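You operate a simulated robot arm through the tools that you are given. There is no shell and no other tool. Be economical: measure what you need, move in short steps, check, and stop when the job is done.

You are at the controls of a simulated robot arm. One attempt, no reset.

TASK
Take the orange plug cup on the door end of the long desk and put it away on the free middle of the pine table. Take the grey reducer plug and put it in the bin with two cells. Take the black coaster on the top of the pine table and put it away on the top of the low table. Take the nut driver on the top of the pine table and put it away on the top of the side desk. Take the black loose screw and put it on the end of the row of manuals. Press the test button three times. Take the blue lead pouch and leave it on the sofa end of the long desk. Open the lid of the padded box. Any order will do. Set down upright: orange plug cup.

It is judged by the outcome, as a careful person would: the job done as asked, and still so three seconds after it is handed in. It fails if anything else is knocked over, pushed out of place, dropped, spilled or broken. A push-on lid holds only when it is set on centred and level and pressed home; a screw cap is set on level and turned clockwise until tight.

THE ROBOT
A 7-joint arm with a fingered hand on a trunk, on a base that drives. Base frame: it is fixed to the floor where the robot stands at the start and does not move with it; the origin is under the middle of the robot, x ahead of it, y to its left, z up; the surface under the hand at the start is at about z = 0.74. Lengths are in m, angles in rad, forces in N, time in s.
With the tool pointing down near the work surface it reaches from about 0.28 to 0.82 m from the robot's upright axis, wherever it stands. Its first joint turns from -2.007 to 2.007 rad. Places, roughly: bin with two cells (31x28x13 cm) [-0.5, -1.8, 0.8]; black coaster (9x9x2 cm) [-1.5, 0, 0.7]; black loose screw (2x2x4 cm) [-1.8, 0.2, 0.8]; blue lead pouch (13x8x5 cm) [-0.6, 2.1, 0.8]; end of the row of manuals (17x20 cm) [-4.64, -2.66, 0.82]; free middle of the pine table [-1.7, 0.2, 0.7]; grey reducer plug (2x2x7 cm) [-1.4, 0, 0.4]; lid of the padded box [-0.2, 1.7, 0.8]; nut driver (3x3x12 cm) [-1.8, 0.1, 0.8]; orange plug cup (7x6x13 cm) [0.9, -0.6, 0.8]; sofa end of the long desk [-0.5, -1.7, 0.7]; test button [-0.9, 1.9, 0.8]; top of the low table [-3.2, -1.5, 0.4]; top of the side desk [-0.7, 1.9, 0.7]. Payload 5 kg.
The TCP is the grasp point between the finger pads, 0.032 m short of the fingertips. In the tool frame z runs along the fingers and y along their closing line. Largest opening 0.16 m; the body of the gripper starts 0.089 m behind the TCP. The gripper is a hand of 4 fingers: y runs from the thumb to the fingers, the wrist lies at [0, 0, -0.267] in the tool frame, and closing takes about 1.5 s.
Orientation is told as [roll, pitch, yaw] about the base's x, y, z axes, in that order, counted from this pose: with the fingers straight down and closing along the base's y, the tool's x points along the base's -x, its y along +y and its z along -z.

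THE INTERFACE
- The arm moves only by the tool drive_tool. Its arguments are lists of equal length, an entry for each row: "delta_pos": the shift along the tool's x, y, z in mm, a list of three; "delta_rot": the turn, a rotation vector about the tool's x, y, z in rad, a list of three. In form: {"delta_pos": [[dx, dy, dz], ...], "delta_rot": [[wx, wy, wz], ...]}. A call has 1 to 10 rows; each row is the pose to reach, as a shift and turn from the pose commanded when the call began, along the tool's axes at that moment. "claw" is the finger opening in mm, from 0 to 160, set as the call begins (left out, the last holds). Each row takes 0.2 s and may step no farther than 0.05 m and 0.15 rad from the row before; otherwise, or with a gripper value out of range, the whole call is refused. Where a pose cannot be reached the arm comes as near as it can. A force on the tool above 40 N (or 10 N above the force at the start of the call, whichever is more), or a blocked arm, ends the call early, and 0.2 s more pass. Each finger travels about 0.108 m/s and halts on what it meets, pressing with about 24 N; the grip force reading is that of the motor and also rises with nothing between the fingers. The clock runs only during rows and for 0.2 s after the last one: add rows that repeat a pose to give the fingers time. The reply holds the time, the measured pose of the TCP, the force on the tool along the base axes, the opening and the grip force, in the units named above and with some noise, with the torque about the TCP (base axes, N m) and any sound that the robot's microphone picked up, and new pictures: "show" is both (left out), scene, wrist or none.
- Cameras (640 x 400 px; columns grow to the right, rows downward): "scene" is now at [0.01, 0.0973, 1.3892]; the picture's right is [-0.65, -0.76, 0.00], its down [-0.27, 0.23, -0.94] and it looks along [0.71, -0.60, -0.35] (base axes); focal length 274 px, centre (320, 200). "wrist" rides on the gripper at [0.08, -0.004, -0.114] in the tool frame; the picture's right is [0.05, 1.00, 0.00], its down [-0.82, 0.04, -0.58] and it looks along [-0.58, 0.03, 0.82] (tool axes); focal length 265 px, centre (320, 200). There is no depth. A picture from a camera that has moved, and an enlarged one, comes with that camera's place and axes in the base frame and with its lens.
- lift_body(by): slides the trunk up (or, below 0, down) by that many m; the arm and the scene camera ride with it, the base frame stays. It gives what a move gives, with no picture.
- base_move(legs): drives the robot by 1 to 6 legs, each [ahead, turn to the left] in m and rad, along the robot's own axes; the way and the turn of a leg run together, so that a leg with both is an arc; at most 1.5 m and 3.142 rad a leg. The arm and the cameras ride along, it lands a little off, and it stops where it bumps. It gives what a move gives, and a new picture of the scene camera.
- set_fingers(finger1, finger2, finger3, thumb_bend): sets how far each is bent, from 0 (flat) to 1 (curled in); at 0.3 the hand is open as for a grip, at 0.7 the pads meet at the TCP. One left out holds its place. A second passes; each finger stops where it meets its share of the squeeze, and holds until it gets a number again. A gripper value or a shape takes the hand back. It gives what a move gives, with no picture; readings hold the bend of each and the force on the fingers (four entries, about 0 where the hand has none), thumb and palm.
- grasp_type(shape): the hand has 4 fingers and takes this shape, open, in about a second: jaw (thumb against the fingers, like two jaws); tri (thumb and two fingers); tip (a fingertip pinch); poke (one finger out to press); point (the index stretched); flat (the hand flat); cup (the hand cupped); fist (a fist). The gripper value then closes the fingers along that shape, each until it touches; the sizes above hold for jaw. It gives what a move gives, with no picture.
- aim_head(pan, tilt): turns the head with the scene camera to pan (to the left, within 2.705 rad either way) and tilt (down, from -0.506 to 1.204), counted from straight ahead of the robot. It gives what a move gives, and a new picture of the scene camera.
- enlarge(camera, box): a new picture of the part [left, top, right, bottom] of that camera's present view, enlarged. No time passes.
- job_done(): hands the job in; it is judged then, once.

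Work in short steps. Places have to be worked out from the pictures, the camera data and where the tool is seen: move nearer, look again, correct. Check each grasp and each placing, and mend what went wrong. You have 207 turns and 260 pictures in all, those below and enlarged ones among them. Open the gripper and draw the arm clear of the work before you hand the job in, unless the task says otherwise.

The tools are called after "Call:" as a command line: name --argument value ..., lists and objects as JSON in quotes. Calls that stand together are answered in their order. drive_tool: Moves the arm, as the interface text tells. Its arguments: {"type":"object","properties":{"delta_pos":{"type":"array","items":{"type":"array","items":{"type":"number"}}},"delta_rot":{"type":"array","items":{"type":"array","items":{"type":"number"}}},"claw":{"type":"number"},"show":{"type":"string","enum":["both","scene","wrist","none"]}},"required":["delta_pos","delta_rot"]} The other tools are called the same way: lift_body (by) slides the trunk up or down; grasp_type (shape) gives the hand a shape; set_fingers (finger1, finger2, finger3, thumb_bend) moves the fingers one by one; base_move (legs) drives the base; aim_head (pan, tilt) turns the head that bears the scene camera; enlarge (camera, box) takes an enlarged picture of a part of a camera's view; job_done () hands the job in.

At the start:

```text
time: 0.0
tool_pos: [0.6319, -0.2135, 1.0133]
tcp_rot: [0.003, 0.0, -0.549]
ft_force: [-0.3, 0.5, 0.2]
moment: [0.02, 0.0, -0.04]
width: 0.1599
finger_force: 0.1
shape: jaw
bend: [0.3, 0.3, 0.3, 0.3]
finger forces: [0.0, 0.1, 0.0, 0.1, 0.1, 0.0]
trunk travel left (down, up): [-0.475, 0.515]
robot x, y, heading: [0.0016, 0.0021, 0.002]
head pan, tilt: [-0.702, 0.363]
```

scene: 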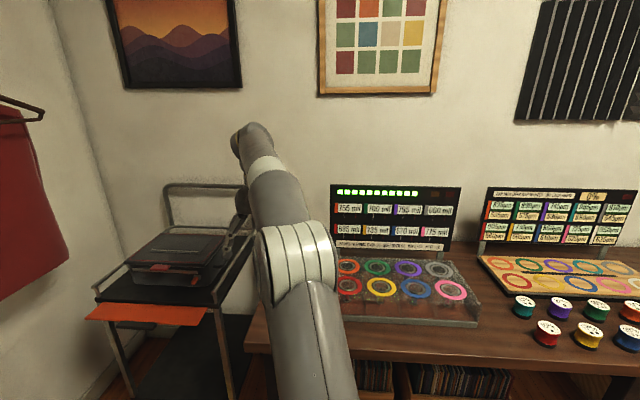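
wrist: 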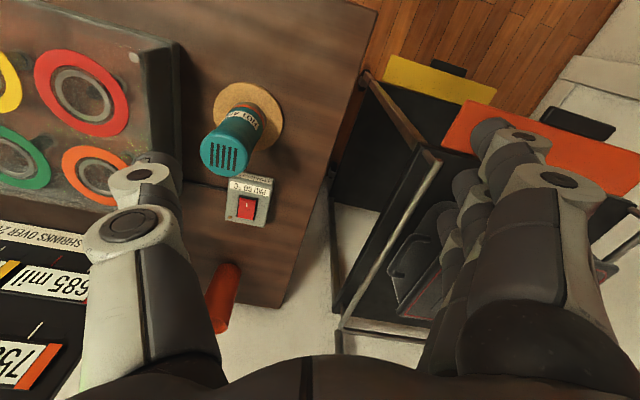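

I'll begin by surveying: look toward the long desk door end with the head.

Call:
aim_head --pan -0.5 --tilt 0.7

Call:
aim_head --pan -1.5 --tilt 0.5

Call:
aim_head --pan -2.4 --tilt 0.4

Call:
aim_head --pan 2.6 --tilt 0.4

Call:
aim_head --pan 1.8 --tilt 0.4

```text
time: 0.8
tool_pos: [0.6313, -0.2133, 1.0142]
tcp_rot: [0.003, 0.0, -0.551]
ft_force: [0.2, 0.4, 0.3]
moment: [0.03, 0.0, 0.01]
width: 0.1598
finger_force: 0.1
shape: jaw
bend: [0.3, 0.3, 0.3, 0.3]
finger forces: [0.0, 0.0, 0.1, 0.0, 0.0, 0.1]
trunk travel left (down, up): [-0.475, 0.515]
robot x, y, heading: [-0.0008, -0.0057, 0.002]
head pan, tilt: [-0.499, 0.7]
camera scene: at [0.0136, 0.1166, 1.3589], right [-0.48, -0.88, 0.0], down [-0.56, 0.31, -0.77], along [0.67, -0.37, -0.64], focal length 274 px, centre (320, 200)
```

scene: 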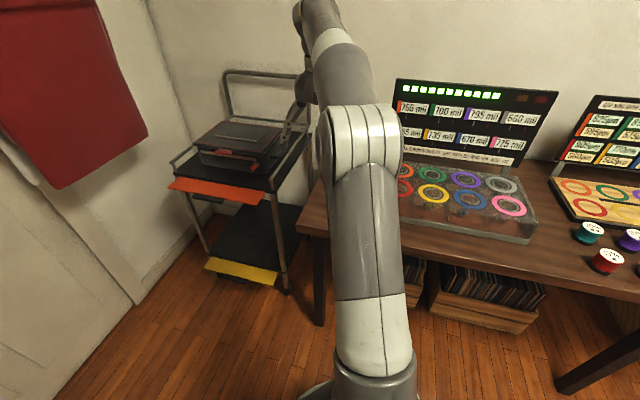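

```text
time: 2.1
tool_pos: [0.6316, -0.2136, 1.0128]
tcp_rot: [0.002, 0.001, -0.549]
ft_force: [-0.1, 0.2, 0.7]
moment: [-0.01, 0.03, 0.02]
width: 0.1596
finger_force: 0.1
shape: jaw
bend: [0.3, 0.3, 0.3, 0.3]
finger forces: [0.1, 0.0, 0.1, 0.0, 0.0, 0.1]
trunk travel left (down, up): [-0.475, 0.515]
robot x, y, heading: [-0.0018, -0.0014, -0.002]
head pan, tilt: [-1.499, 0.499]
camera scene: at [-0.0544, 0.0666, 1.3766], right [-1.0, -0.07, 0.0], down [-0.03, 0.48, -0.88], along [0.06, -0.88, -0.48], focal length 274 px, centre (320, 200)
```

scene: 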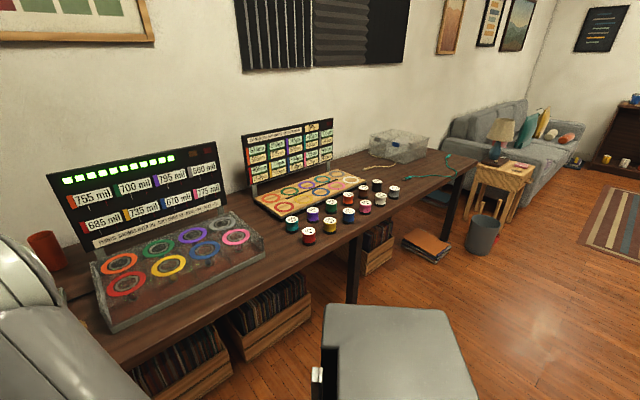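

```text
time: 3.3
tool_pos: [0.633, -0.2129, 1.013]
tcp_rot: [0.0, -0.001, -0.551]
ft_force: [-0.5, 0.7, -0.5]
moment: [0.0, -0.04, 0.0]
width: 0.1599
finger_force: 0.2
shape: jaw
bend: [0.3, 0.3, 0.3, 0.3]
finger forces: [0.0, 0.0, 0.0, 0.0, 0.1, 0.0]
trunk travel left (down, up): [-0.475, 0.515]
robot x, y, heading: [-0.0018, 0.0044, -0.004]
head pan, tilt: [-2.4, 0.4]
camera scene: at [-0.1292, 0.0947, 1.3857], right [-0.68, 0.74, 0.0], down [0.29, 0.26, -0.92], along [-0.68, -0.62, -0.39], focal length 274 px, centre (320, 200)
```

scene: 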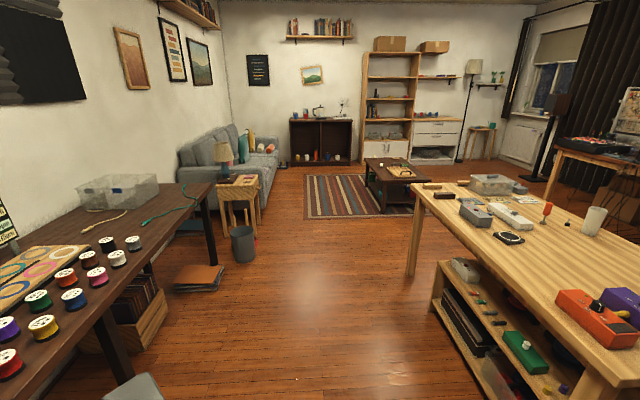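

```text
time: 7.2
tool_pos: [0.6309, -0.2118, 1.0138]
tcp_rot: [0.001, -0.001, -0.55]
ft_force: [0.3, 0.4, 0.4]
moment: [-0.02, -0.03, -0.02]
width: 0.1596
finger_force: 0.1
shape: jaw
bend: [0.3, 0.3, 0.3, 0.3]
finger forces: [0.1, 0.0, 0.1, 0.0, 0.0, 0.0]
trunk travel left (down, up): [-0.475, 0.515]
robot x, y, heading: [-0.0013, -0.0026, -0.004]
head pan, tilt: [2.601, 0.4]
camera scene: at [-0.1404, 0.2051, 1.3857], right [0.52, 0.86, 0.0], down [0.33, -0.2, -0.92], along [-0.79, 0.47, -0.39], focal length 274 px, centre (320, 200)
```

scene: 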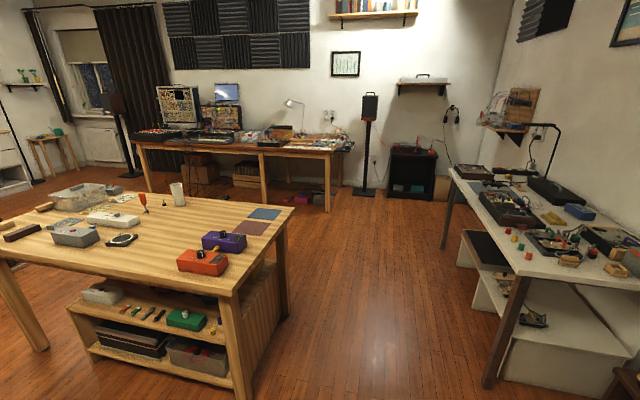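

```text
time: 8.3
tool_pos: [0.6317, -0.2135, 1.0133]
tcp_rot: [0.001, 0.0, -0.55]
ft_force: [-0.6, 0.0, -0.1]
moment: [0.02, -0.01, -0.01]
width: 0.1598
finger_force: 0.1
shape: jaw
bend: [0.3, 0.3, 0.3, 0.3]
finger forces: [0.0, 0.1, 0.1, 0.1, 0.1, 0.0]
trunk travel left (down, up): [-0.475, 0.515]
robot x, y, heading: [0.0013, -0.0002, -0.001]
head pan, tilt: [1.799, 0.4]
camera scene: at [-0.0821, 0.2476, 1.3857], right [0.97, 0.23, 0.0], down [0.09, -0.38, -0.92], along [-0.21, 0.9, -0.39], focal length 274 px, centre (320, 200)
```

scene: 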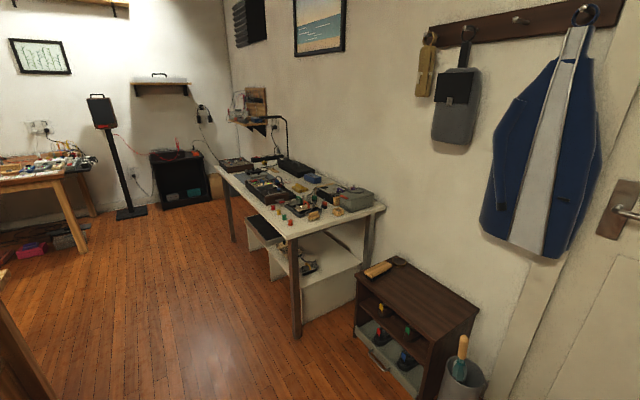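

The room runs at 45° to my frame; the cup is around (0.90,-0.58), about 0.5 m deep on the desk. I raise the trunk for clearance and drive closer, turning toward the desk.

Call:
lift_body --by 0.25

Call:
base_move --legs '[[0.28, 0.0], [0.0, -0.35]]'

Call:
aim_head --pan -0.7 --tilt 0.8

```text
time: 10.9
tool_pos: [0.6324, -0.2128, 1.2635]
tcp_rot: [0.002, 0.0, -0.55]
ft_force: [-0.5, -0.2, 0.8]
moment: [-0.03, 0.02, 0.0]
width: 0.1597
finger_force: 0.0
shape: jaw
bend: [0.3, 0.3, 0.3, 0.3]
finger forces: [0.0, 0.1, 0.1, 0.0, 0.1, 0.0]
trunk travel left (down, up): [-0.725, 0.265]
robot x, y, heading: [0.0026, 0.0013, 0.0]
head pan, tilt: [1.799, 0.4]
```

```text
time: 14.0
tool_pos: [0.8091, -0.4139, 1.2638]
tcp_rot: [0.002, -0.001, -0.895]
ft_force: [0.7, -0.4, -0.4]
moment: [0.0, -0.03, -0.04]
width: 0.16
finger_force: 0.0
shape: jaw
bend: [0.3, 0.3, 0.3, 0.3]
finger forces: [0.0, 0.0, 0.0, 0.0, 0.1, 0.1]
trunk travel left (down, up): [-0.725, 0.265]
robot x, y, heading: [0.2863, 0.0021, -0.346]
head pan, tilt: [1.799, 0.4]
camera scene: at [0.2922, 0.2615, 1.6358], right [0.99, -0.12, 0.0], down [-0.05, -0.39, -0.92], along [0.11, 0.92, -0.39], focal length 274 px, centre (320, 200)
```

scene: 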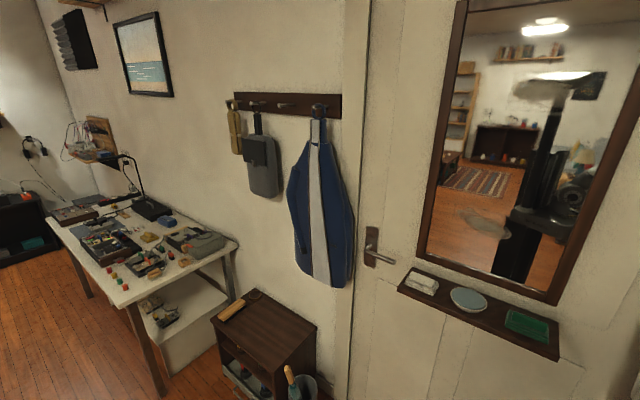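

```text
time: 16.3
tool_pos: [0.8086, -0.4125, 1.2621]
tcp_rot: [0.002, 0.001, -0.897]
ft_force: [0.0, -0.6, 1.4]
moment: [0.01, 0.01, 0.01]
width: 0.16
finger_force: 0.0
shape: jaw
bend: [0.3, 0.3, 0.3, 0.3]
finger forces: [0.1, 0.0, 0.0, 0.1, 0.0, 0.0]
trunk travel left (down, up): [-0.725, 0.265]
robot x, y, heading: [0.2843, 0.0018, -0.346]
head pan, tilt: [-0.7, 0.799]
camera scene: at [0.3223, 0.1002, 1.6006], right [-0.86, -0.5, 0.0], down [-0.36, 0.62, -0.7], along [0.35, -0.6, -0.72], focal length 274 px, centre (320, 200)
```

scene: 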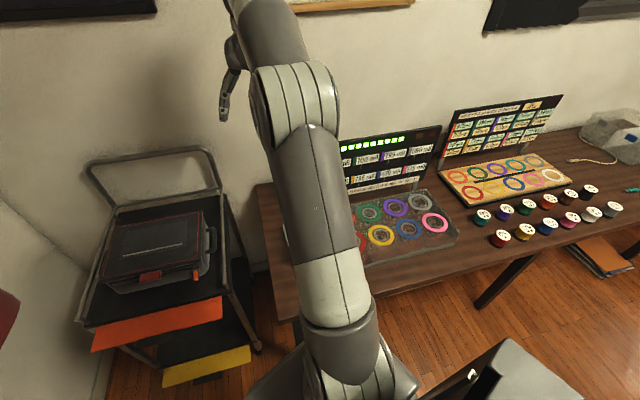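

The arm hides the cup from the head; I take the wrist view.

Call:
enlarge --camera "wrist" --box '[0, 0, 640, 400]'

```text
1.00 times, centred on (320, 200) of wrist (not enlarged: the box is as wide or as high as the picture)
camera zoom: at [0.755, -0.3532, 1.3765], right [0.75, 0.66, 0.0], down [0.54, -0.61, 0.58], along [0.38, -0.43, -0.82], focal length 265 px, centre (320, 200)
```

zoom: 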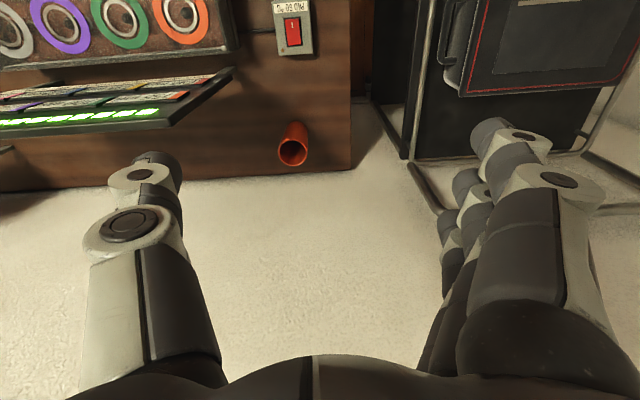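

Cup rim is near (0.862,-0.557), with the display board's corner clear to one side. I move above the cup, align to the desk and open to 120 mm.

Call:
drive_tool --delta_pos '[[-40, -13, 0], [-80, -27, 0], [-120, -40, 0], [-146, -49, 0], [-146, -49, 0]]' --delta_rot '[[0, 0, -0.03], [0, 0, -0.06], [0, 0, -0.09], [0, 0, -0.11], [0, 0, -0.11]]' --claw 120 --show "both"

```text
time: 17.5
tool_pos: [0.7983, -0.526, 1.2353]
tcp_rot: [0.007, -0.002, -0.787]
ft_force: [-1.7, -1.9, 0.2]
moment: [0.14, -0.18, 0.0]
width: 0.1199
finger_force: 0.1
shape: jaw
bend: [0.63, 0.63, 0.63, 0.59]
finger forces: [0.0, 0.1, 0.1, 0.0, 0.0, 0.0]
out of reach, approached as far as the arm can: row 2, 3, 4, 5
trunk travel left (down, up): [-0.725, 0.265]
robot x, y, heading: [0.2886, 0.0015, -0.343]
head pan, tilt: [-0.7, 0.799]
camera scene: at [0.3159, 0.0966, 1.6011], right [-0.87, -0.5, 0.0], down [-0.36, 0.62, -0.7], along [0.35, -0.6, -0.72], focal length 274 px, centre (320, 200)
camera wrist: at [0.7388, -0.4724, 1.3473], right [0.67, 0.74, 0.01], down [0.6, -0.55, 0.58], along [0.43, -0.39, -0.82], focal length 265 px, centre (320, 200)
```

scene: 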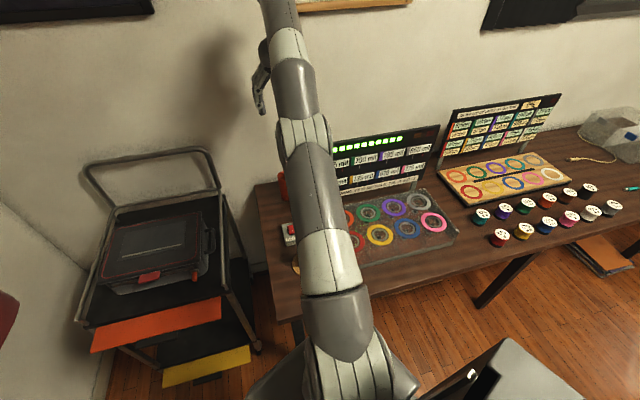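
wrist: 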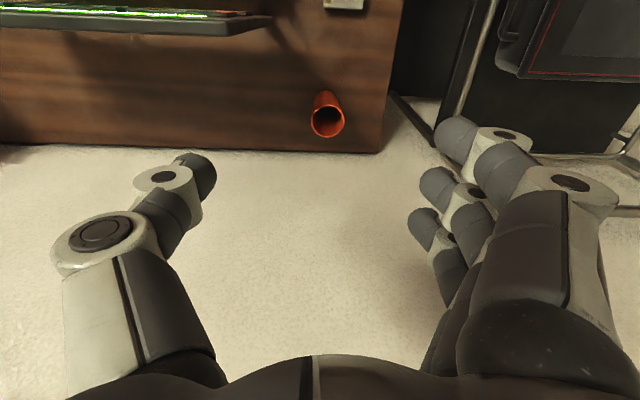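

The arm is at full stretch here; I drive forward 8 cm for more reach.

Call:
base_move --legs '[[0.08, 0.0]]'

Call:
enlarge --camera "wrist" --box '[0, 0, 640, 400]'

```text
time: 18.5
tool_pos: [0.843, -0.5386, 1.2281]
tcp_rot: [0.002, 0.007, -0.794]
ft_force: [-0.2, 0.1, -0.3]
moment: [0.0, -0.06, 0.05]
width: 0.1201
finger_force: 0.0
shape: jaw
bend: [0.63, 0.63, 0.63, 0.59]
finger forces: [0.1, 0.0, 0.1, 0.1, 0.0, 0.0]
trunk travel left (down, up): [-0.725, 0.265]
robot x, y, heading: [0.3285, -0.0124, -0.374]
head pan, tilt: [-0.7, 0.799]
stopped in leg 1: the robot was blocked; the commanded pose is now the measured one
camera scene: at [0.3667, 0.0875, 1.6006], right [-0.88, -0.48, 0.0], down [-0.34, 0.63, -0.7], along [0.33, -0.61, -0.72], focal length 274 px, centre (320, 200)
```

scene: 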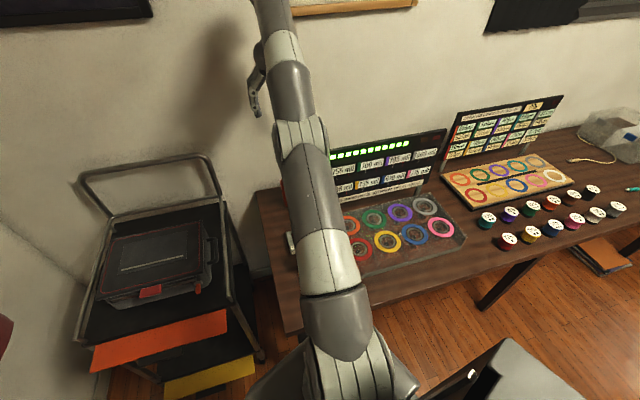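

```text
1.00 times, centred on (320, 200) of wrist (not enlarged: the box is as wide or as high as the picture)
camera zoom: at [0.7844, -0.486, 1.3423], right [0.68, 0.74, 0.0], down [0.6, -0.56, 0.57], along [0.42, -0.39, -0.82], focal length 265 px, centre (320, 200)
```

zoom: 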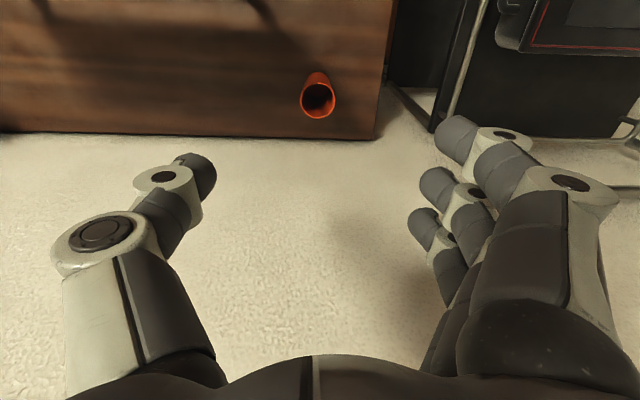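

Base is blocked (against the desk), but the tool is now 33 mm short of the cup (0.866,-0.564). I lower to z≈1.0 above it.

Call:
drive_tool --delta_pos '[[-5, 0, 45], [-12, 0, 90], [-20, 0, 135], [-27, 0, 180], [-33, 0, 225], [-33, 0, 225]]' --delta_rot '[[0, 0, 0], [0, 0, 0], [0, 0, 0], [0, 0, 0], [0, 0, 0], [0, 0, 0]]' --show "both"

```text
time: 19.9
tool_pos: [0.8606, -0.5669, 1.0075]
tcp_rot: [0.002, 0.007, -0.798]
ft_force: [-0.7, -0.6, 0.2]
moment: [0.02, 0.0, -0.02]
width: 0.1201
finger_force: 0.2
shape: jaw
bend: [0.63, 0.63, 0.63, 0.59]
finger forces: [0.0, 0.0, 0.0, 0.1, 0.0, 0.0]
trunk travel left (down, up): [-0.725, 0.265]
robot x, y, heading: [0.3292, -0.0128, -0.373]
head pan, tilt: [-0.7, 0.799]
camera scene: at [0.3673, 0.0871, 1.6006], right [-0.88, -0.48, 0.0], down [-0.34, 0.63, -0.7], along [0.33, -0.61, -0.72], focal length 274 px, centre (320, 200)
camera wrist: at [0.8022, -0.5128, 1.1204], right [0.68, 0.73, 0.0], down [0.6, -0.56, 0.57], along [0.42, -0.39, -0.82], focal length 265 px, centre (320, 200)
```

scene: 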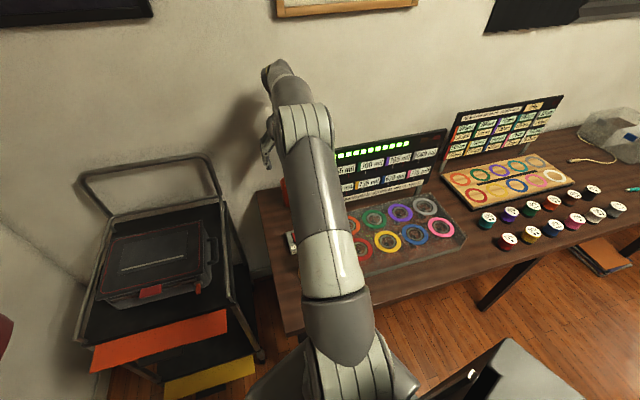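
wrist: 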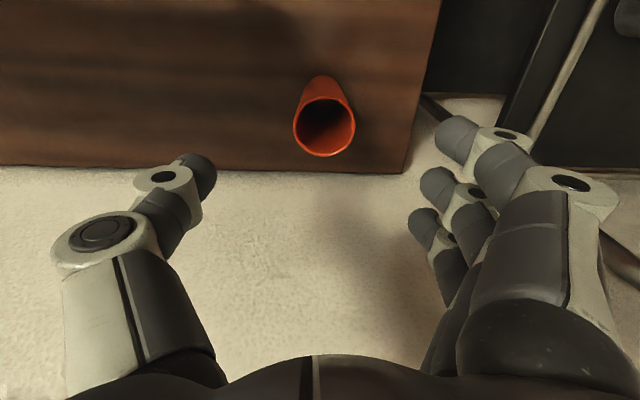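

Cup rim measured at (0.868,-0.567). I descend around it to z≈0.82.

Call:
drive_tool --delta_pos '[[-3, 3, 45], [-5, 5, 90], [-5, 5, 135], [-5, 5, 165], [-5, 5, 187], [-5, 5, 187]]' --delta_rot '[[0, 0, 0], [0, 0, 0], [0, 0, 0], [0, 0, 0], [0, 0, 0], [0, 0, 0]]' --show "both"

```text
time: 21.3
tool_pos: [0.8714, -0.5592, 0.8156]
tcp_rot: [0.001, 0.007, -0.796]
ft_force: [0.6, -0.6, -0.2]
moment: [0.05, 0.03, 0.03]
width: 0.1202
finger_force: 0.0
shape: jaw
bend: [0.63, 0.63, 0.63, 0.59]
finger forces: [0.0, 0.0, 0.0, 0.0, 0.0, 0.1]
trunk travel left (down, up): [-0.725, 0.265]
robot x, y, heading: [0.33, -0.0129, -0.374]
head pan, tilt: [-0.7, 0.799]
camera scene: at [0.3678, 0.0866, 1.6006], right [-0.88, -0.48, 0.0], down [-0.34, 0.63, -0.7], along [0.33, -0.61, -0.72], focal length 274 px, centre (320, 200)
camera wrist: at [0.8126, -0.5067, 0.9299], right [0.68, 0.73, 0.0], down [0.6, -0.56, 0.57], along [0.42, -0.39, -0.82], focal length 265 px, centre (320, 200)
```

scene: 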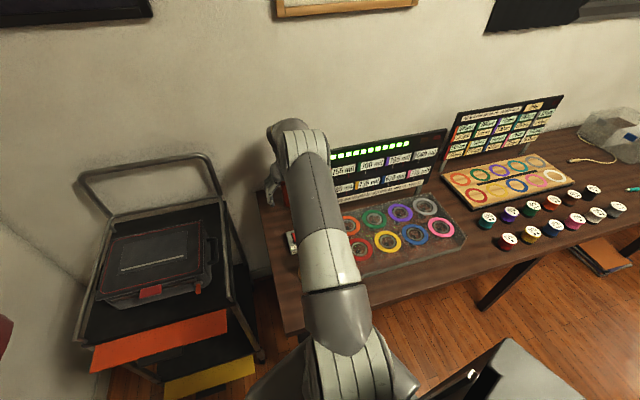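
wrist: 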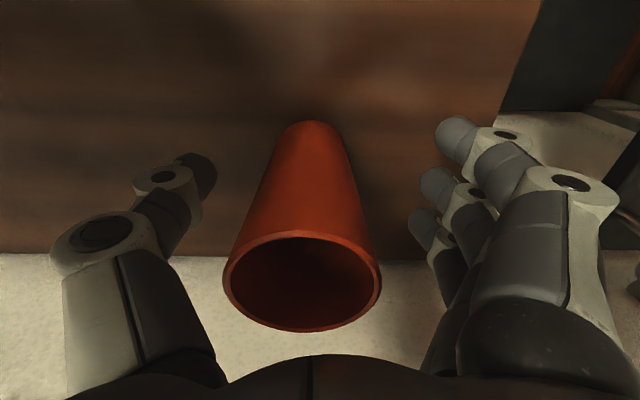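

The cup stands between thumb and fingers. I close the hand.

Call:
drive_tool --delta_pos '[[0, -2, 0], [0, -2, 0], [0, -2, 0], [0, -2, 0], [0, -2, 0], [0, -2, 0], [0, -2, 0]]' --delta_rot '[[0, 0, 0], [0, 0, 0], [0, 0, 0], [0, 0, 0], [0, 0, 0], [0, 0, 0], [0, 0, 0]]' --claw 35 --show "wrist"

```text
time: 22.9
tool_pos: [0.8715, -0.5619, 0.8156]
tcp_rot: [0.002, 0.006, -0.797]
ft_force: [-0.5, 0.3, 1.3]
moment: [-0.04, -0.01, -0.01]
width: 0.0342
finger_force: 24.5
shape: jaw
bend: [0.68, 0.73, 0.73, 0.7]
finger forces: [0.0, 9.4, 10.3, 0.1, 20.0, 0.1]
trunk travel left (down, up): [-0.725, 0.265]
robot x, y, heading: [0.3312, -0.011, -0.369]
head pan, tilt: [-0.7, 0.799]
camera wrist: at [0.8118, -0.5081, 0.9297], right [0.68, 0.73, 0.0], down [0.6, -0.56, 0.57], along [0.42, -0.39, -0.82], focal length 265 px, centre (320, 200)
```

wrist: 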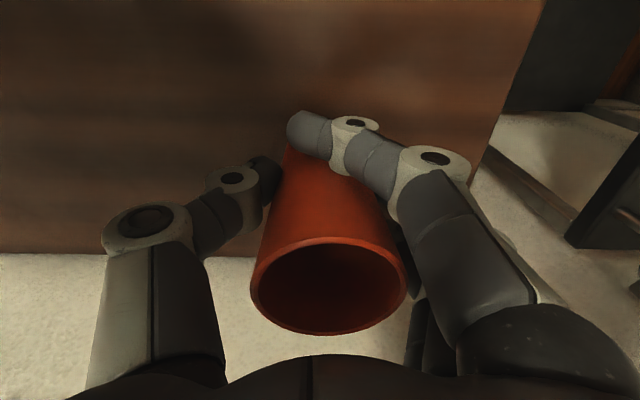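

The cup is held by the thumb and two fingers (20 N). I lift slowly and check.

Call:
drive_tool --delta_pos '[[0, 0, -15], [0, 0, -40], [0, 0, -70], [0, 0, -110], [0, 0, -110]]' --delta_rot '[[0, 0, 0], [0, 0, 0], [0, 0, 0], [0, 0, 0], [0, 0, 0]]' --show "both"

```text
time: 24.1
tool_pos: [0.8694, -0.5657, 0.9234]
tcp_rot: [0.002, 0.008, -0.796]
ft_force: [0.3, 0.3, 0.6]
moment: [0.01, 0.0, 0.01]
width: 0.0341
finger_force: 23.7
shape: jaw
bend: [0.68, 0.73, 0.73, 0.7]
finger forces: [0.1, 9.6, 10.4, 0.0, 19.7, 0.0]
trunk travel left (down, up): [-0.725, 0.265]
robot x, y, heading: [0.3279, -0.0095, -0.37]
head pan, tilt: [-0.7, 0.799]
camera scene: at [0.3677, 0.0866, 1.6006], right [-0.88, -0.48, 0.0], down [-0.34, 0.63, -0.7], along [0.33, -0.61, -0.72], focal length 274 px, centre (320, 200)
camera wrist: at [0.8102, -0.5122, 1.0377], right [0.68, 0.74, 0.0], down [0.6, -0.56, 0.57], along [0.42, -0.39, -0.82], focal length 265 px, centre (320, 200)
```

scene: 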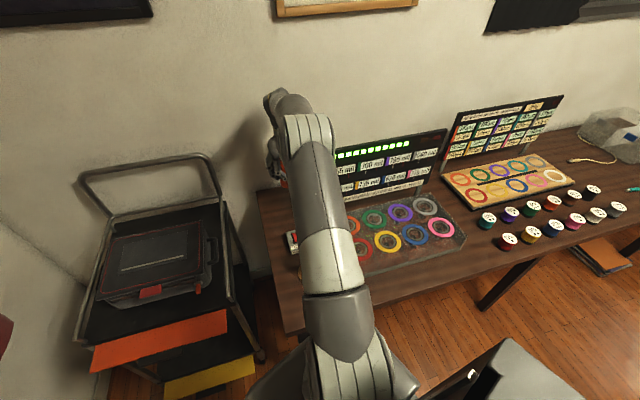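
wrist: 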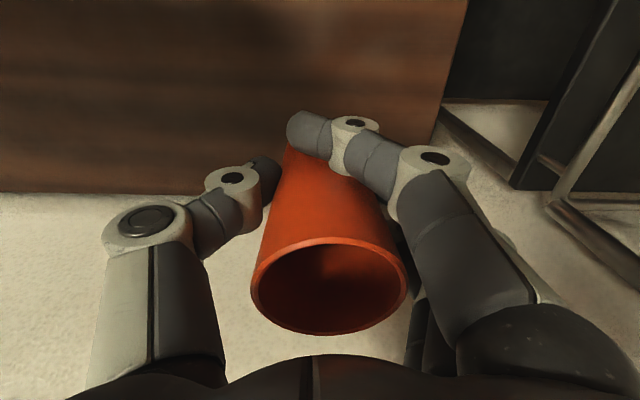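

Held firmly. I raise well above the board and retract toward the robot.

Call:
drive_tool --delta_pos '[[0, 0, -50], [0, 0, -100], [0, 0, -150], [0, 0, -200], [10, 0, -250], [40, 0, -290], [90, 0, -300], [140, 0, -300], [190, 0, -300], [230, 0, -300]]' --delta_rot '[[0, 0, 0], [0, 0, 0], [0, 0, 0], [0, 0, 0], [0, 0, 0], [0, 0, 0], [0, 0, 0], [0, 0, 0], [0, 0, 0], [0, 0, 0]]' --show "wrist"

Call:
base_move --legs '[[-0.33, 0.0]]'

Call:
aim_head --pan 2.7 --tilt 0.6

Call:
aim_head --pan -2.6 --tilt 0.5

```text
refused: row 5 steps farther than a row can; nothing moved
```

```text
time: 25.6
tool_pos: [0.7484, -0.5085, 0.9247]
tcp_rot: [0.009, -0.008, -0.773]
ft_force: [8.1, -7.0, -6.6]
moment: [-0.11, 0.38, 0.58]
width: 0.0336
finger_force: 23.9
shape: jaw
bend: [0.68, 0.73, 0.73, 0.7]
finger forces: [0.1, 9.6, 10.6, 0.0, 35.3, 10.6]
trunk travel left (down, up): [-0.725, 0.265]
robot x, y, heading: [0.1984, 0.0421, -0.372]
head pan, tilt: [-0.7, 0.799]
stopped in leg 1: the robot was blocked; the commanded pose is now the measured one
camera scene: at [0.2364, 0.1369, 1.6007], right [-0.88, -0.48, 0.0], down [-0.35, 0.63, -0.7], along [0.33, -0.61, -0.72], focal length 274 px, centre (320, 200)
```

scene: 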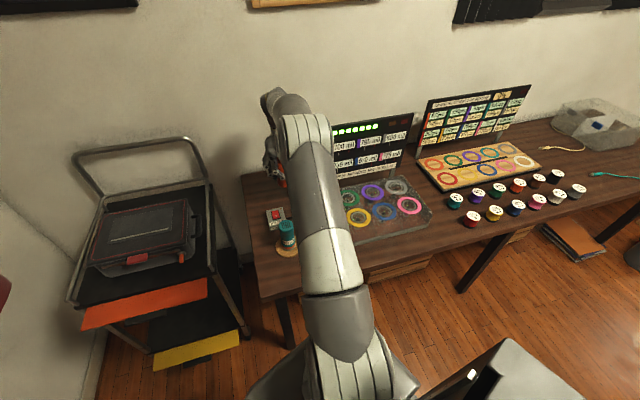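

```text
time: 28.4
tool_pos: [0.749, -0.5107, 0.9249]
tcp_rot: [0.011, -0.006, -0.774]
ft_force: [16.9, -10.3, -6.3]
moment: [0.08, 0.9, 1.04]
width: 0.0337
finger_force: 24.2
shape: jaw
bend: [0.68, 0.73, 0.73, 0.7]
finger forces: [0.1, 9.3, 10.6, 0.0, 41.9, 12.4]
trunk travel left (down, up): [-0.725, 0.265]
robot x, y, heading: [0.1963, 0.0422, -0.369]
head pan, tilt: [2.7, 0.6]
camera scene: at [0.1374, 0.2716, 1.6179], right [0.73, 0.69, 0.0], down [0.39, -0.41, -0.83], along [-0.57, 0.6, -0.56], focal length 274 px, centre (320, 200)
```

scene: 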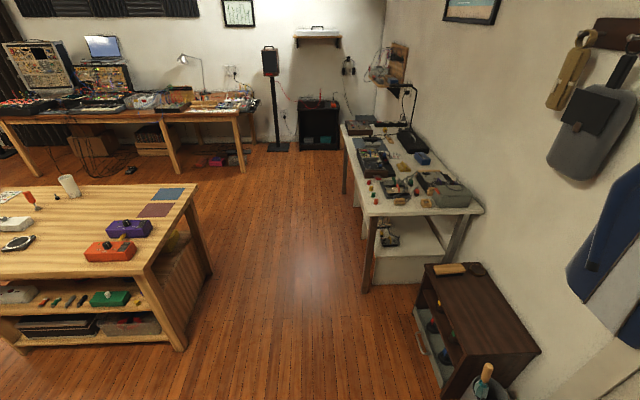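

```text
time: 32.5
tool_pos: [0.7503, -0.5087, 0.9242]
tcp_rot: [0.012, -0.006, -0.773]
ft_force: [18.0, -10.2, -5.9]
moment: [0.04, 1.04, 1.04]
width: 0.0335
finger_force: 23.4
shape: jaw
bend: [0.68, 0.73, 0.73, 0.7]
finger forces: [0.1, 9.5, 10.6, 0.0, 42.4, 12.6]
trunk travel left (down, up): [-0.725, 0.265]
robot x, y, heading: [0.1956, 0.0456, -0.368]
head pan, tilt: [-2.601, 0.499]
camera scene: at [0.1087, 0.192, 1.6269], right [-0.17, 0.99, 0.0], down [0.47, 0.08, -0.88], along [-0.87, -0.15, -0.48], focal length 274 px, centre (320, 200)
```

scene: 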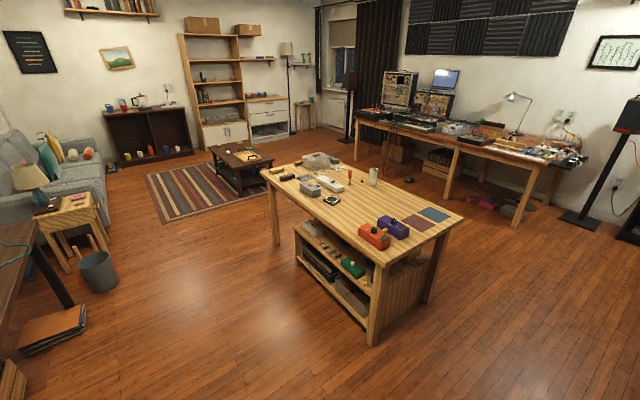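

The drive call was refused and the hand, still low, snagged on the board as I backed. I look before anything else.

Call:
enlarge --camera "wrist" --box '[0, 0, 640, 400]'

Call:
aim_head --pan -0.7 --tilt 0.6

```text
1.00 times, centred on (320, 200) of wrist (not enlarged: the box is as wide or as high as the picture)
camera zoom: at [0.6873, -0.4573, 1.0378], right [0.66, 0.75, 0.01], down [0.61, -0.54, 0.58], along [0.44, -0.38, -0.81], focal length 265 px, centre (320, 200)
```

zoom: 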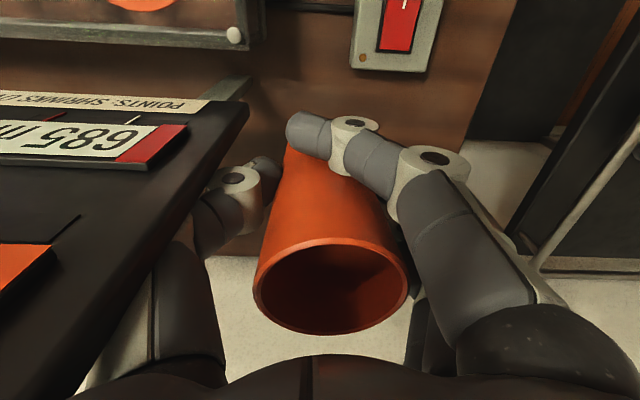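

```text
time: 34.4
tool_pos: [0.7501, -0.5095, 0.9232]
tcp_rot: [0.009, -0.005, -0.773]
ft_force: [18.2, -9.5, -6.4]
moment: [-0.04, 1.02, 1.03]
width: 0.0336
finger_force: 23.8
shape: jaw
bend: [0.68, 0.73, 0.73, 0.7]
finger forces: [0.0, 9.5, 10.7, 0.0, 42.4, 12.7]
trunk travel left (down, up): [-0.725, 0.265]
robot x, y, heading: [0.1942, 0.0415, -0.372]
head pan, tilt: [-0.7, 0.6]
camera scene: at [0.2407, 0.1301, 1.6175], right [-0.88, -0.48, 0.0], down [-0.27, 0.5, -0.82], along [0.4, -0.72, -0.57], focal length 274 px, centre (320, 200)
```

scene: 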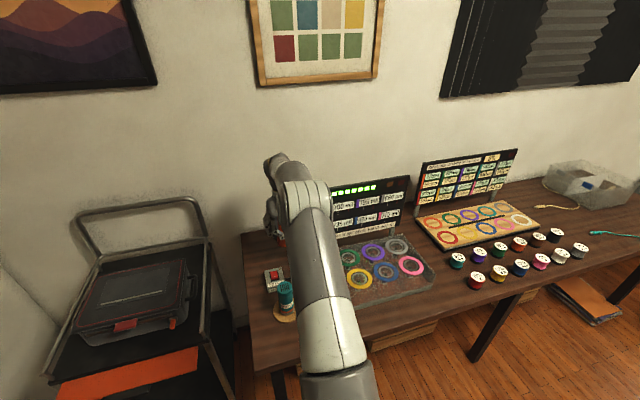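

The thumb presses the board from behind. I drive forward 6 cm to release it.

Call:
base_move --legs '[[0.06, 0.0]]'

Call:
enlarge --camera "wrist" --box '[0, 0, 640, 400]'

```text
time: 35.4
tool_pos: [0.8061, -0.5295, 0.926]
tcp_rot: [0.01, -0.006, -0.773]
ft_force: [0.2, 0.3, -0.8]
moment: [0.01, 0.04, -0.03]
width: 0.0331
finger_force: 23.7
shape: jaw
bend: [0.68, 0.73, 0.73, 0.7]
finger forces: [0.0, 9.7, 10.9, 0.1, 20.2, 0.0]
trunk travel left (down, up): [-0.725, 0.265]
robot x, y, heading: [0.2526, 0.0203, -0.367]
head pan, tilt: [-0.7, 0.6]
camera scene: at [0.2952, 0.11, 1.6174], right [-0.88, -0.48, 0.0], down [-0.27, 0.5, -0.82], along [0.4, -0.72, -0.57], focal length 274 px, centre (320, 200)
```

scene: 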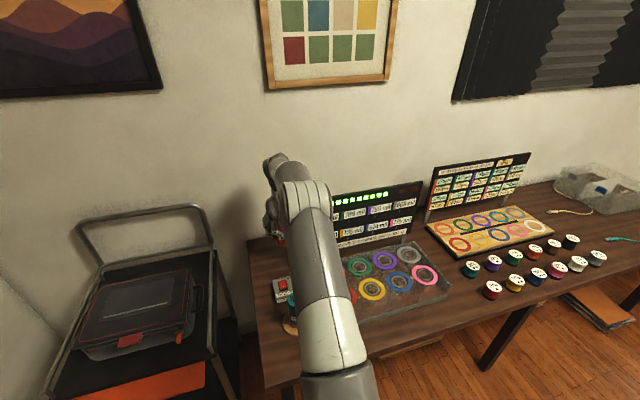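

```text
1.00 times, centred on (320, 200) of wrist (not enlarged: the box is as wide or as high as the picture)
camera zoom: at [0.7432, -0.4767, 1.0385], right [0.66, 0.75, 0.01], down [0.61, -0.54, 0.58], along [0.44, -0.38, -0.81], focal length 265 px, centre (320, 200)
```

zoom: 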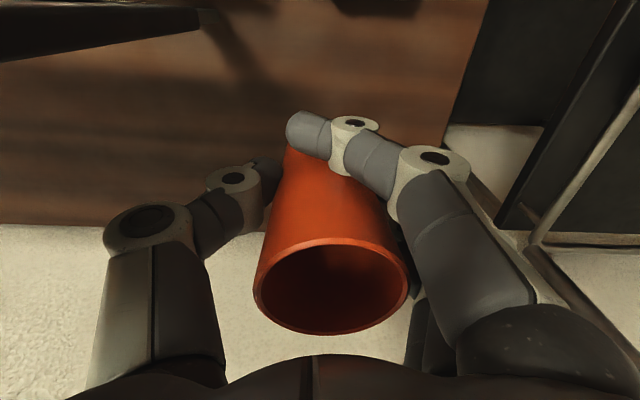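

Freed. Now raise straight up with valid steps.

Call:
drive_tool --delta_pos '[[0, 0, -48], [0, 0, -96], [0, 0, -144], [0, 0, -192], [0, 0, -240], [0, 0, -280], [40, 0, -290], [80, 0, -290], [120, 0, -290], [160, 0, -290]]' --delta_rot '[[0, 0, 0], [0, 0, 0], [0, 0, 0], [0, 0, 0], [0, 0, 0], [0, 0, 0], [0, 0, 0], [0, 0, 0], [0, 0, 0], [0, 0, 0]]' --show "both"

```text
time: 37.8
tool_pos: [0.7586, -0.4769, 1.3031]
tcp_rot: [-0.027, -0.26, -0.753]
ft_force: [0.4, 1.1, -0.3]
moment: [-0.06, 0.11, -0.05]
width: 0.0333
finger_force: 24.0
shape: jaw
bend: [0.68, 0.73, 0.73, 0.71]
finger forces: [0.0, 8.7, 10.6, 0.1, 19.3, 0.1]
out of reach, approached as far as the arm can: row 5, 6, 7, 8
trunk travel left (down, up): [-0.725, 0.265]
robot x, y, heading: [0.256, 0.0175, -0.372]
head pan, tilt: [-0.7, 0.6]
stopped in row 10: the arm was blocked; the commanded pose is now the measured one
camera scene: at [0.2953, 0.1133, 1.6172], right [-0.88, -0.48, 0.0], down [-0.27, 0.49, -0.83], along [0.39, -0.73, -0.56], focal length 274 px, centre (320, 200)
camera wrist: at [0.6799, -0.405, 1.3925], right [0.65, 0.76, -0.04], down [0.51, -0.4, 0.77], along [0.56, -0.52, -0.64], focal length 265 px, centre (320, 200)
```

scene: 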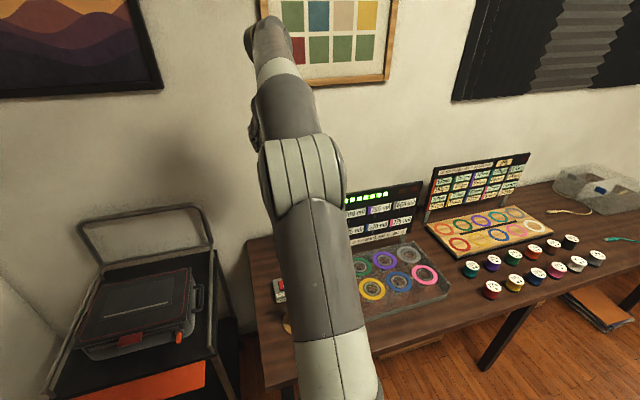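
wrist: 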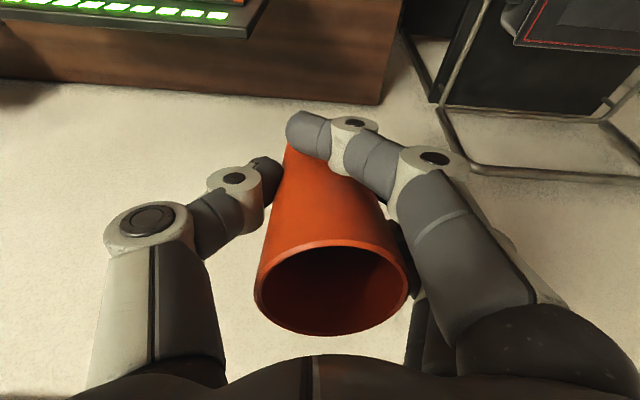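

The wrist lagged into a tilt near the stretch limit, but the cup is held and clear. I retract, straightening the tool.

Call:
drive_tool --delta_pos '[[35, 0, -10], [70, 0, -20], [105, 0, -30], [140, 0, -40], [180, 0, -50]]' --delta_rot '[[0, 0, 0], [0, 0.08, 0], [0, 0.16, 0], [0, 0.22, 0], [0, 0.26, 0]]' --show "scene"

```text
time: 39.0
tool_pos: [0.6169, -0.3492, 1.306]
tcp_rot: [-0.025, -0.001, -0.763]
ft_force: [0.4, 0.4, 0.2]
moment: [-0.02, -0.01, 0.0]
width: 0.0332
finger_force: 23.8
shape: jaw
bend: [0.68, 0.73, 0.73, 0.71]
finger forces: [0.1, 8.4, 10.8, 0.1, 19.0, 0.0]
trunk travel left (down, up): [-0.725, 0.265]
robot x, y, heading: [0.2551, 0.018, -0.379]
head pan, tilt: [-0.7, 0.6]
camera scene: at [0.2927, 0.1117, 1.6175], right [-0.88, -0.48, 0.0], down [-0.27, 0.5, -0.83], along [0.39, -0.73, -0.56], focal length 274 px, centre (320, 200)
```

scene: 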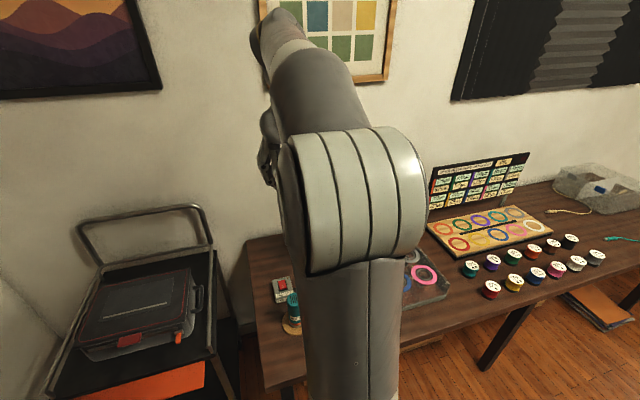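

Now clear. I back away and check whether the board was disturbed.

Call:
base_move --legs '[[-0.35, 0.0]]'

Call:
aim_head --pan -1.0 --tilt 0.5

```text
time: 41.3
tool_pos: [0.278, -0.2186, 1.3047]
tcp_rot: [-0.027, 0.0, -0.768]
ft_force: [-0.5, 0.5, -0.1]
moment: [-0.02, 0.01, -0.02]
width: 0.0334
finger_force: 24.4
shape: jaw
bend: [0.68, 0.73, 0.73, 0.71]
finger forces: [0.0, 8.5, 10.7, 0.0, 19.3, 0.1]
trunk travel left (down, up): [-0.725, 0.265]
robot x, y, heading: [-0.0879, 0.1537, -0.382]
head pan, tilt: [-0.7, 0.6]
camera scene: at [-0.0447, 0.2438, 1.6175], right [-0.88, -0.47, 0.0], down [-0.27, 0.5, -0.83], along [0.39, -0.73, -0.56], focal length 274 px, centre (320, 200)
```

scene: 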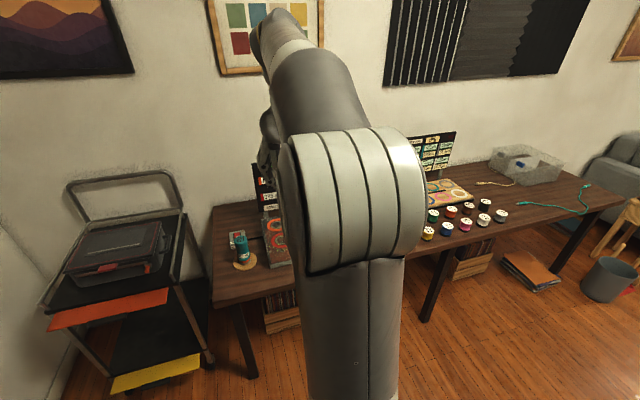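

```text
time: 42.1
tool_pos: [0.2787, -0.2193, 1.3038]
tcp_rot: [-0.026, -0.001, -0.767]
ft_force: [0.4, -0.3, 0.2]
moment: [-0.01, 0.02, -0.01]
width: 0.0333
finger_force: 24.3
shape: jaw
bend: [0.68, 0.73, 0.73, 0.71]
finger forces: [0.0, 8.5, 10.7, 0.1, 19.2, 0.0]
trunk travel left (down, up): [-0.725, 0.265]
robot x, y, heading: [-0.0872, 0.1508, -0.379]
head pan, tilt: [-1.0, 0.499]
camera scene: at [-0.0683, 0.232, 1.6266], right [-0.98, -0.19, 0.0], down [-0.09, 0.47, -0.88], along [0.17, -0.86, -0.48], focal length 274 px, centre (320, 200)
```

scene: 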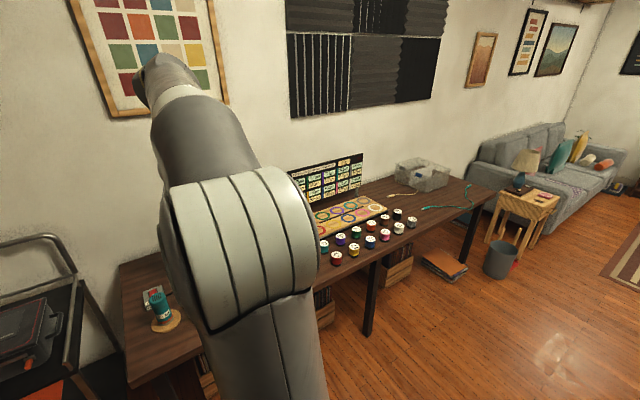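

Next I turn toward the pine table, which also clears the arm from the desk view.

Call:
base_move --legs '[[0.0, -2.31]]'

Call:
aim_head --pan 1.75 --tilt 0.5

```text
time: 48.2
tool_pos: [-0.6077, 0.1783, 1.3045]
tcp_rot: [-0.026, 0.001, 3.119]
ft_force: [-0.2, -1.3, 0.4]
moment: [0.01, -0.04, 0.03]
width: 0.0332
finger_force: 24.0
shape: jaw
bend: [0.68, 0.73, 0.73, 0.71]
finger forces: [0.1, 8.3, 11.0, 0.0, 19.0, 0.0]
trunk travel left (down, up): [-0.725, 0.265]
robot x, y, heading: [-0.0846, 0.1543, -2.771]
head pan, tilt: [-1.0, 0.499]
camera scene: at [-0.0491, 0.083, 1.6266], right [0.59, 0.81, 0.0], down [0.39, -0.28, -0.88], along [-0.71, 0.52, -0.48], focal length 274 px, centre (320, 200)
```

scene: 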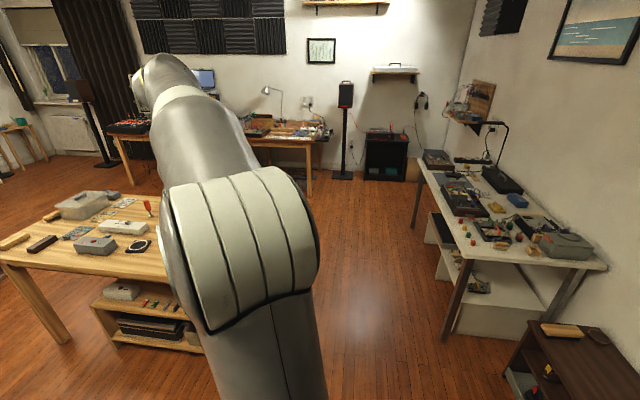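

```text
time: 50.6
tool_pos: [-0.608, 0.1782, 1.3046]
tcp_rot: [-0.025, -0.001, 3.121]
ft_force: [-0.4, -0.2, -1.1]
moment: [0.01, -0.03, 0.0]
width: 0.0331
finger_force: 24.3
shape: jaw
bend: [0.68, 0.73, 0.73, 0.71]
finger forces: [0.0, 8.2, 11.0, 0.0, 19.1, 0.1]
trunk travel left (down, up): [-0.725, 0.265]
robot x, y, heading: [-0.0878, 0.1538, -2.771]
head pan, tilt: [1.751, 0.499]
camera scene: at [0.0717, -0.0485, 1.6266], right [-0.85, -0.52, 0.0], down [-0.25, 0.41, -0.88], along [0.46, -0.75, -0.48], focal length 274 px, centre (320, 200)
```

scene: 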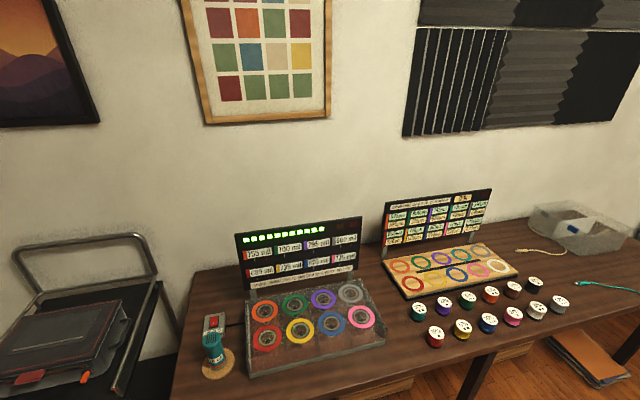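

The rig still stands within about a centimetre of where it was and aligned with the desk. I drive to the front of the pine table.

Call:
base_move --legs '[[0.0, 0.137], [1.17, 0.0], [0.0, -1.28]]'

Call:
aim_head --pan 0.6 --tilt 0.8

```text
time: 60.3
tool_pos: [-1.3001, 0.0617, 1.3045]
tcp_rot: [-0.025, -0.001, 1.994]
ft_force: [0.5, 0.5, -0.6]
moment: [-0.03, 0.02, -0.01]
width: 0.0332
finger_force: 24.5
shape: jaw
bend: [0.68, 0.73, 0.73, 0.71]
finger forces: [0.0, 8.1, 11.1, 0.0, 19.0, 0.0]
trunk travel left (down, up): [-0.725, 0.265]
robot x, y, heading: [-1.1017, -0.4223, 2.378]
head pan, tilt: [1.751, 0.499]
camera scene: at [-1.2154, -0.6499, 1.6266], right [-0.84, 0.55, 0.0], down [0.26, 0.4, -0.88], along [-0.48, -0.73, -0.48], focal length 274 px, centre (320, 200)
```

scene: 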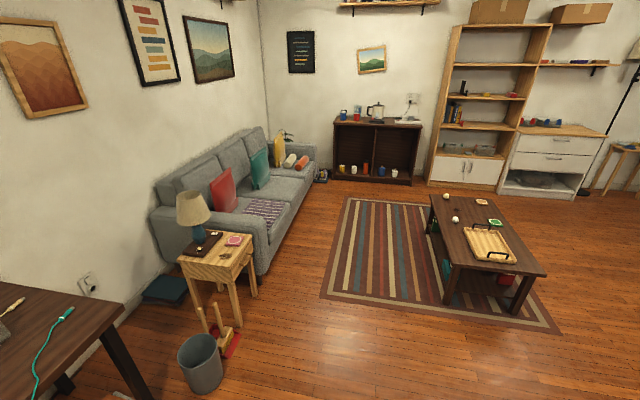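

```text
time: 61.7
tool_pos: [-1.3017, 0.0616, 1.305]
tcp_rot: [-0.028, 0.0, 1.993]
ft_force: [-0.2, 0.1, -0.1]
moment: [0.03, 0.02, 0.01]
width: 0.0332
finger_force: 23.8
shape: jaw
bend: [0.68, 0.73, 0.73, 0.71]
finger forces: [0.0, 8.1, 11.0, 0.0, 19.2, 0.1]
trunk travel left (down, up): [-0.725, 0.265]
robot x, y, heading: [-1.0995, -0.4195, 2.382]
head pan, tilt: [0.6, 0.799]
camera scene: at [-1.2455, -0.5612, 1.6006], right [0.16, 0.99, 0.0], down [0.71, -0.11, -0.7], along [-0.69, 0.11, -0.72], focal length 274 px, centre (320, 200)
```

scene: 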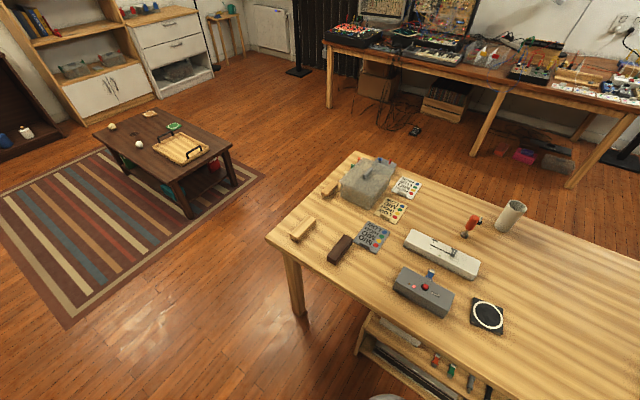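

Clear view of the table. I enlarge the objects.

Call:
enlarge --camera "scene" --box '[380, 170, 580, 295]'

Call:
aim_head --pan 0.15 --tilt 0.8

```text
3.20 times, centred on (480, 232) of scene
camera zoom: at [-1.2455, -0.5612, 1.6006], right [0.16, 0.99, 0.0], down [0.71, -0.11, -0.7], along [-0.69, 0.11, -0.72], focal length 878 px, centre (-192, 96)
```

zoom: 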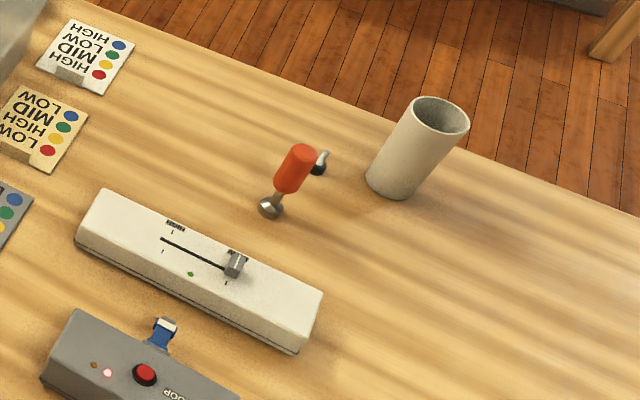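

```text
time: 62.6
tool_pos: [-1.3007, 0.0631, 1.3041]
tcp_rot: [-0.025, 0.0, 1.992]
ft_force: [-0.4, 0.5, -1.8]
moment: [-0.01, -0.01, 0.01]
width: 0.0328
finger_force: 24.1
shape: jaw
bend: [0.68, 0.73, 0.73, 0.71]
finger forces: [0.0, 8.2, 11.0, 0.0, 19.1, 0.0]
trunk travel left (down, up): [-0.725, 0.265]
robot x, y, heading: [-1.1005, -0.4196, 2.382]
head pan, tilt: [0.15, 0.799]
camera scene: at [-1.232, -0.5278, 1.6006], right [0.57, 0.82, 0.0], down [0.59, -0.41, -0.7], along [-0.57, 0.4, -0.72], focal length 274 px, centre (320, 200)
```

scene: 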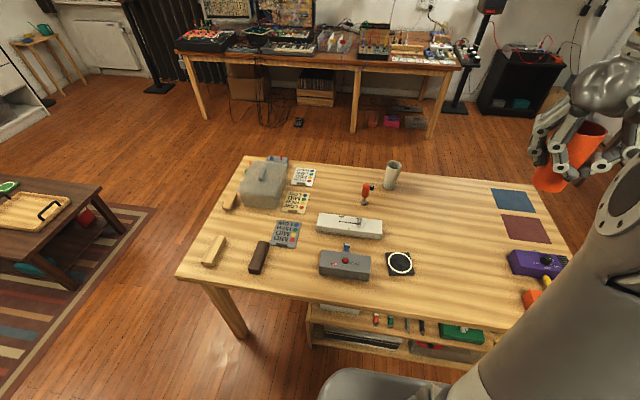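

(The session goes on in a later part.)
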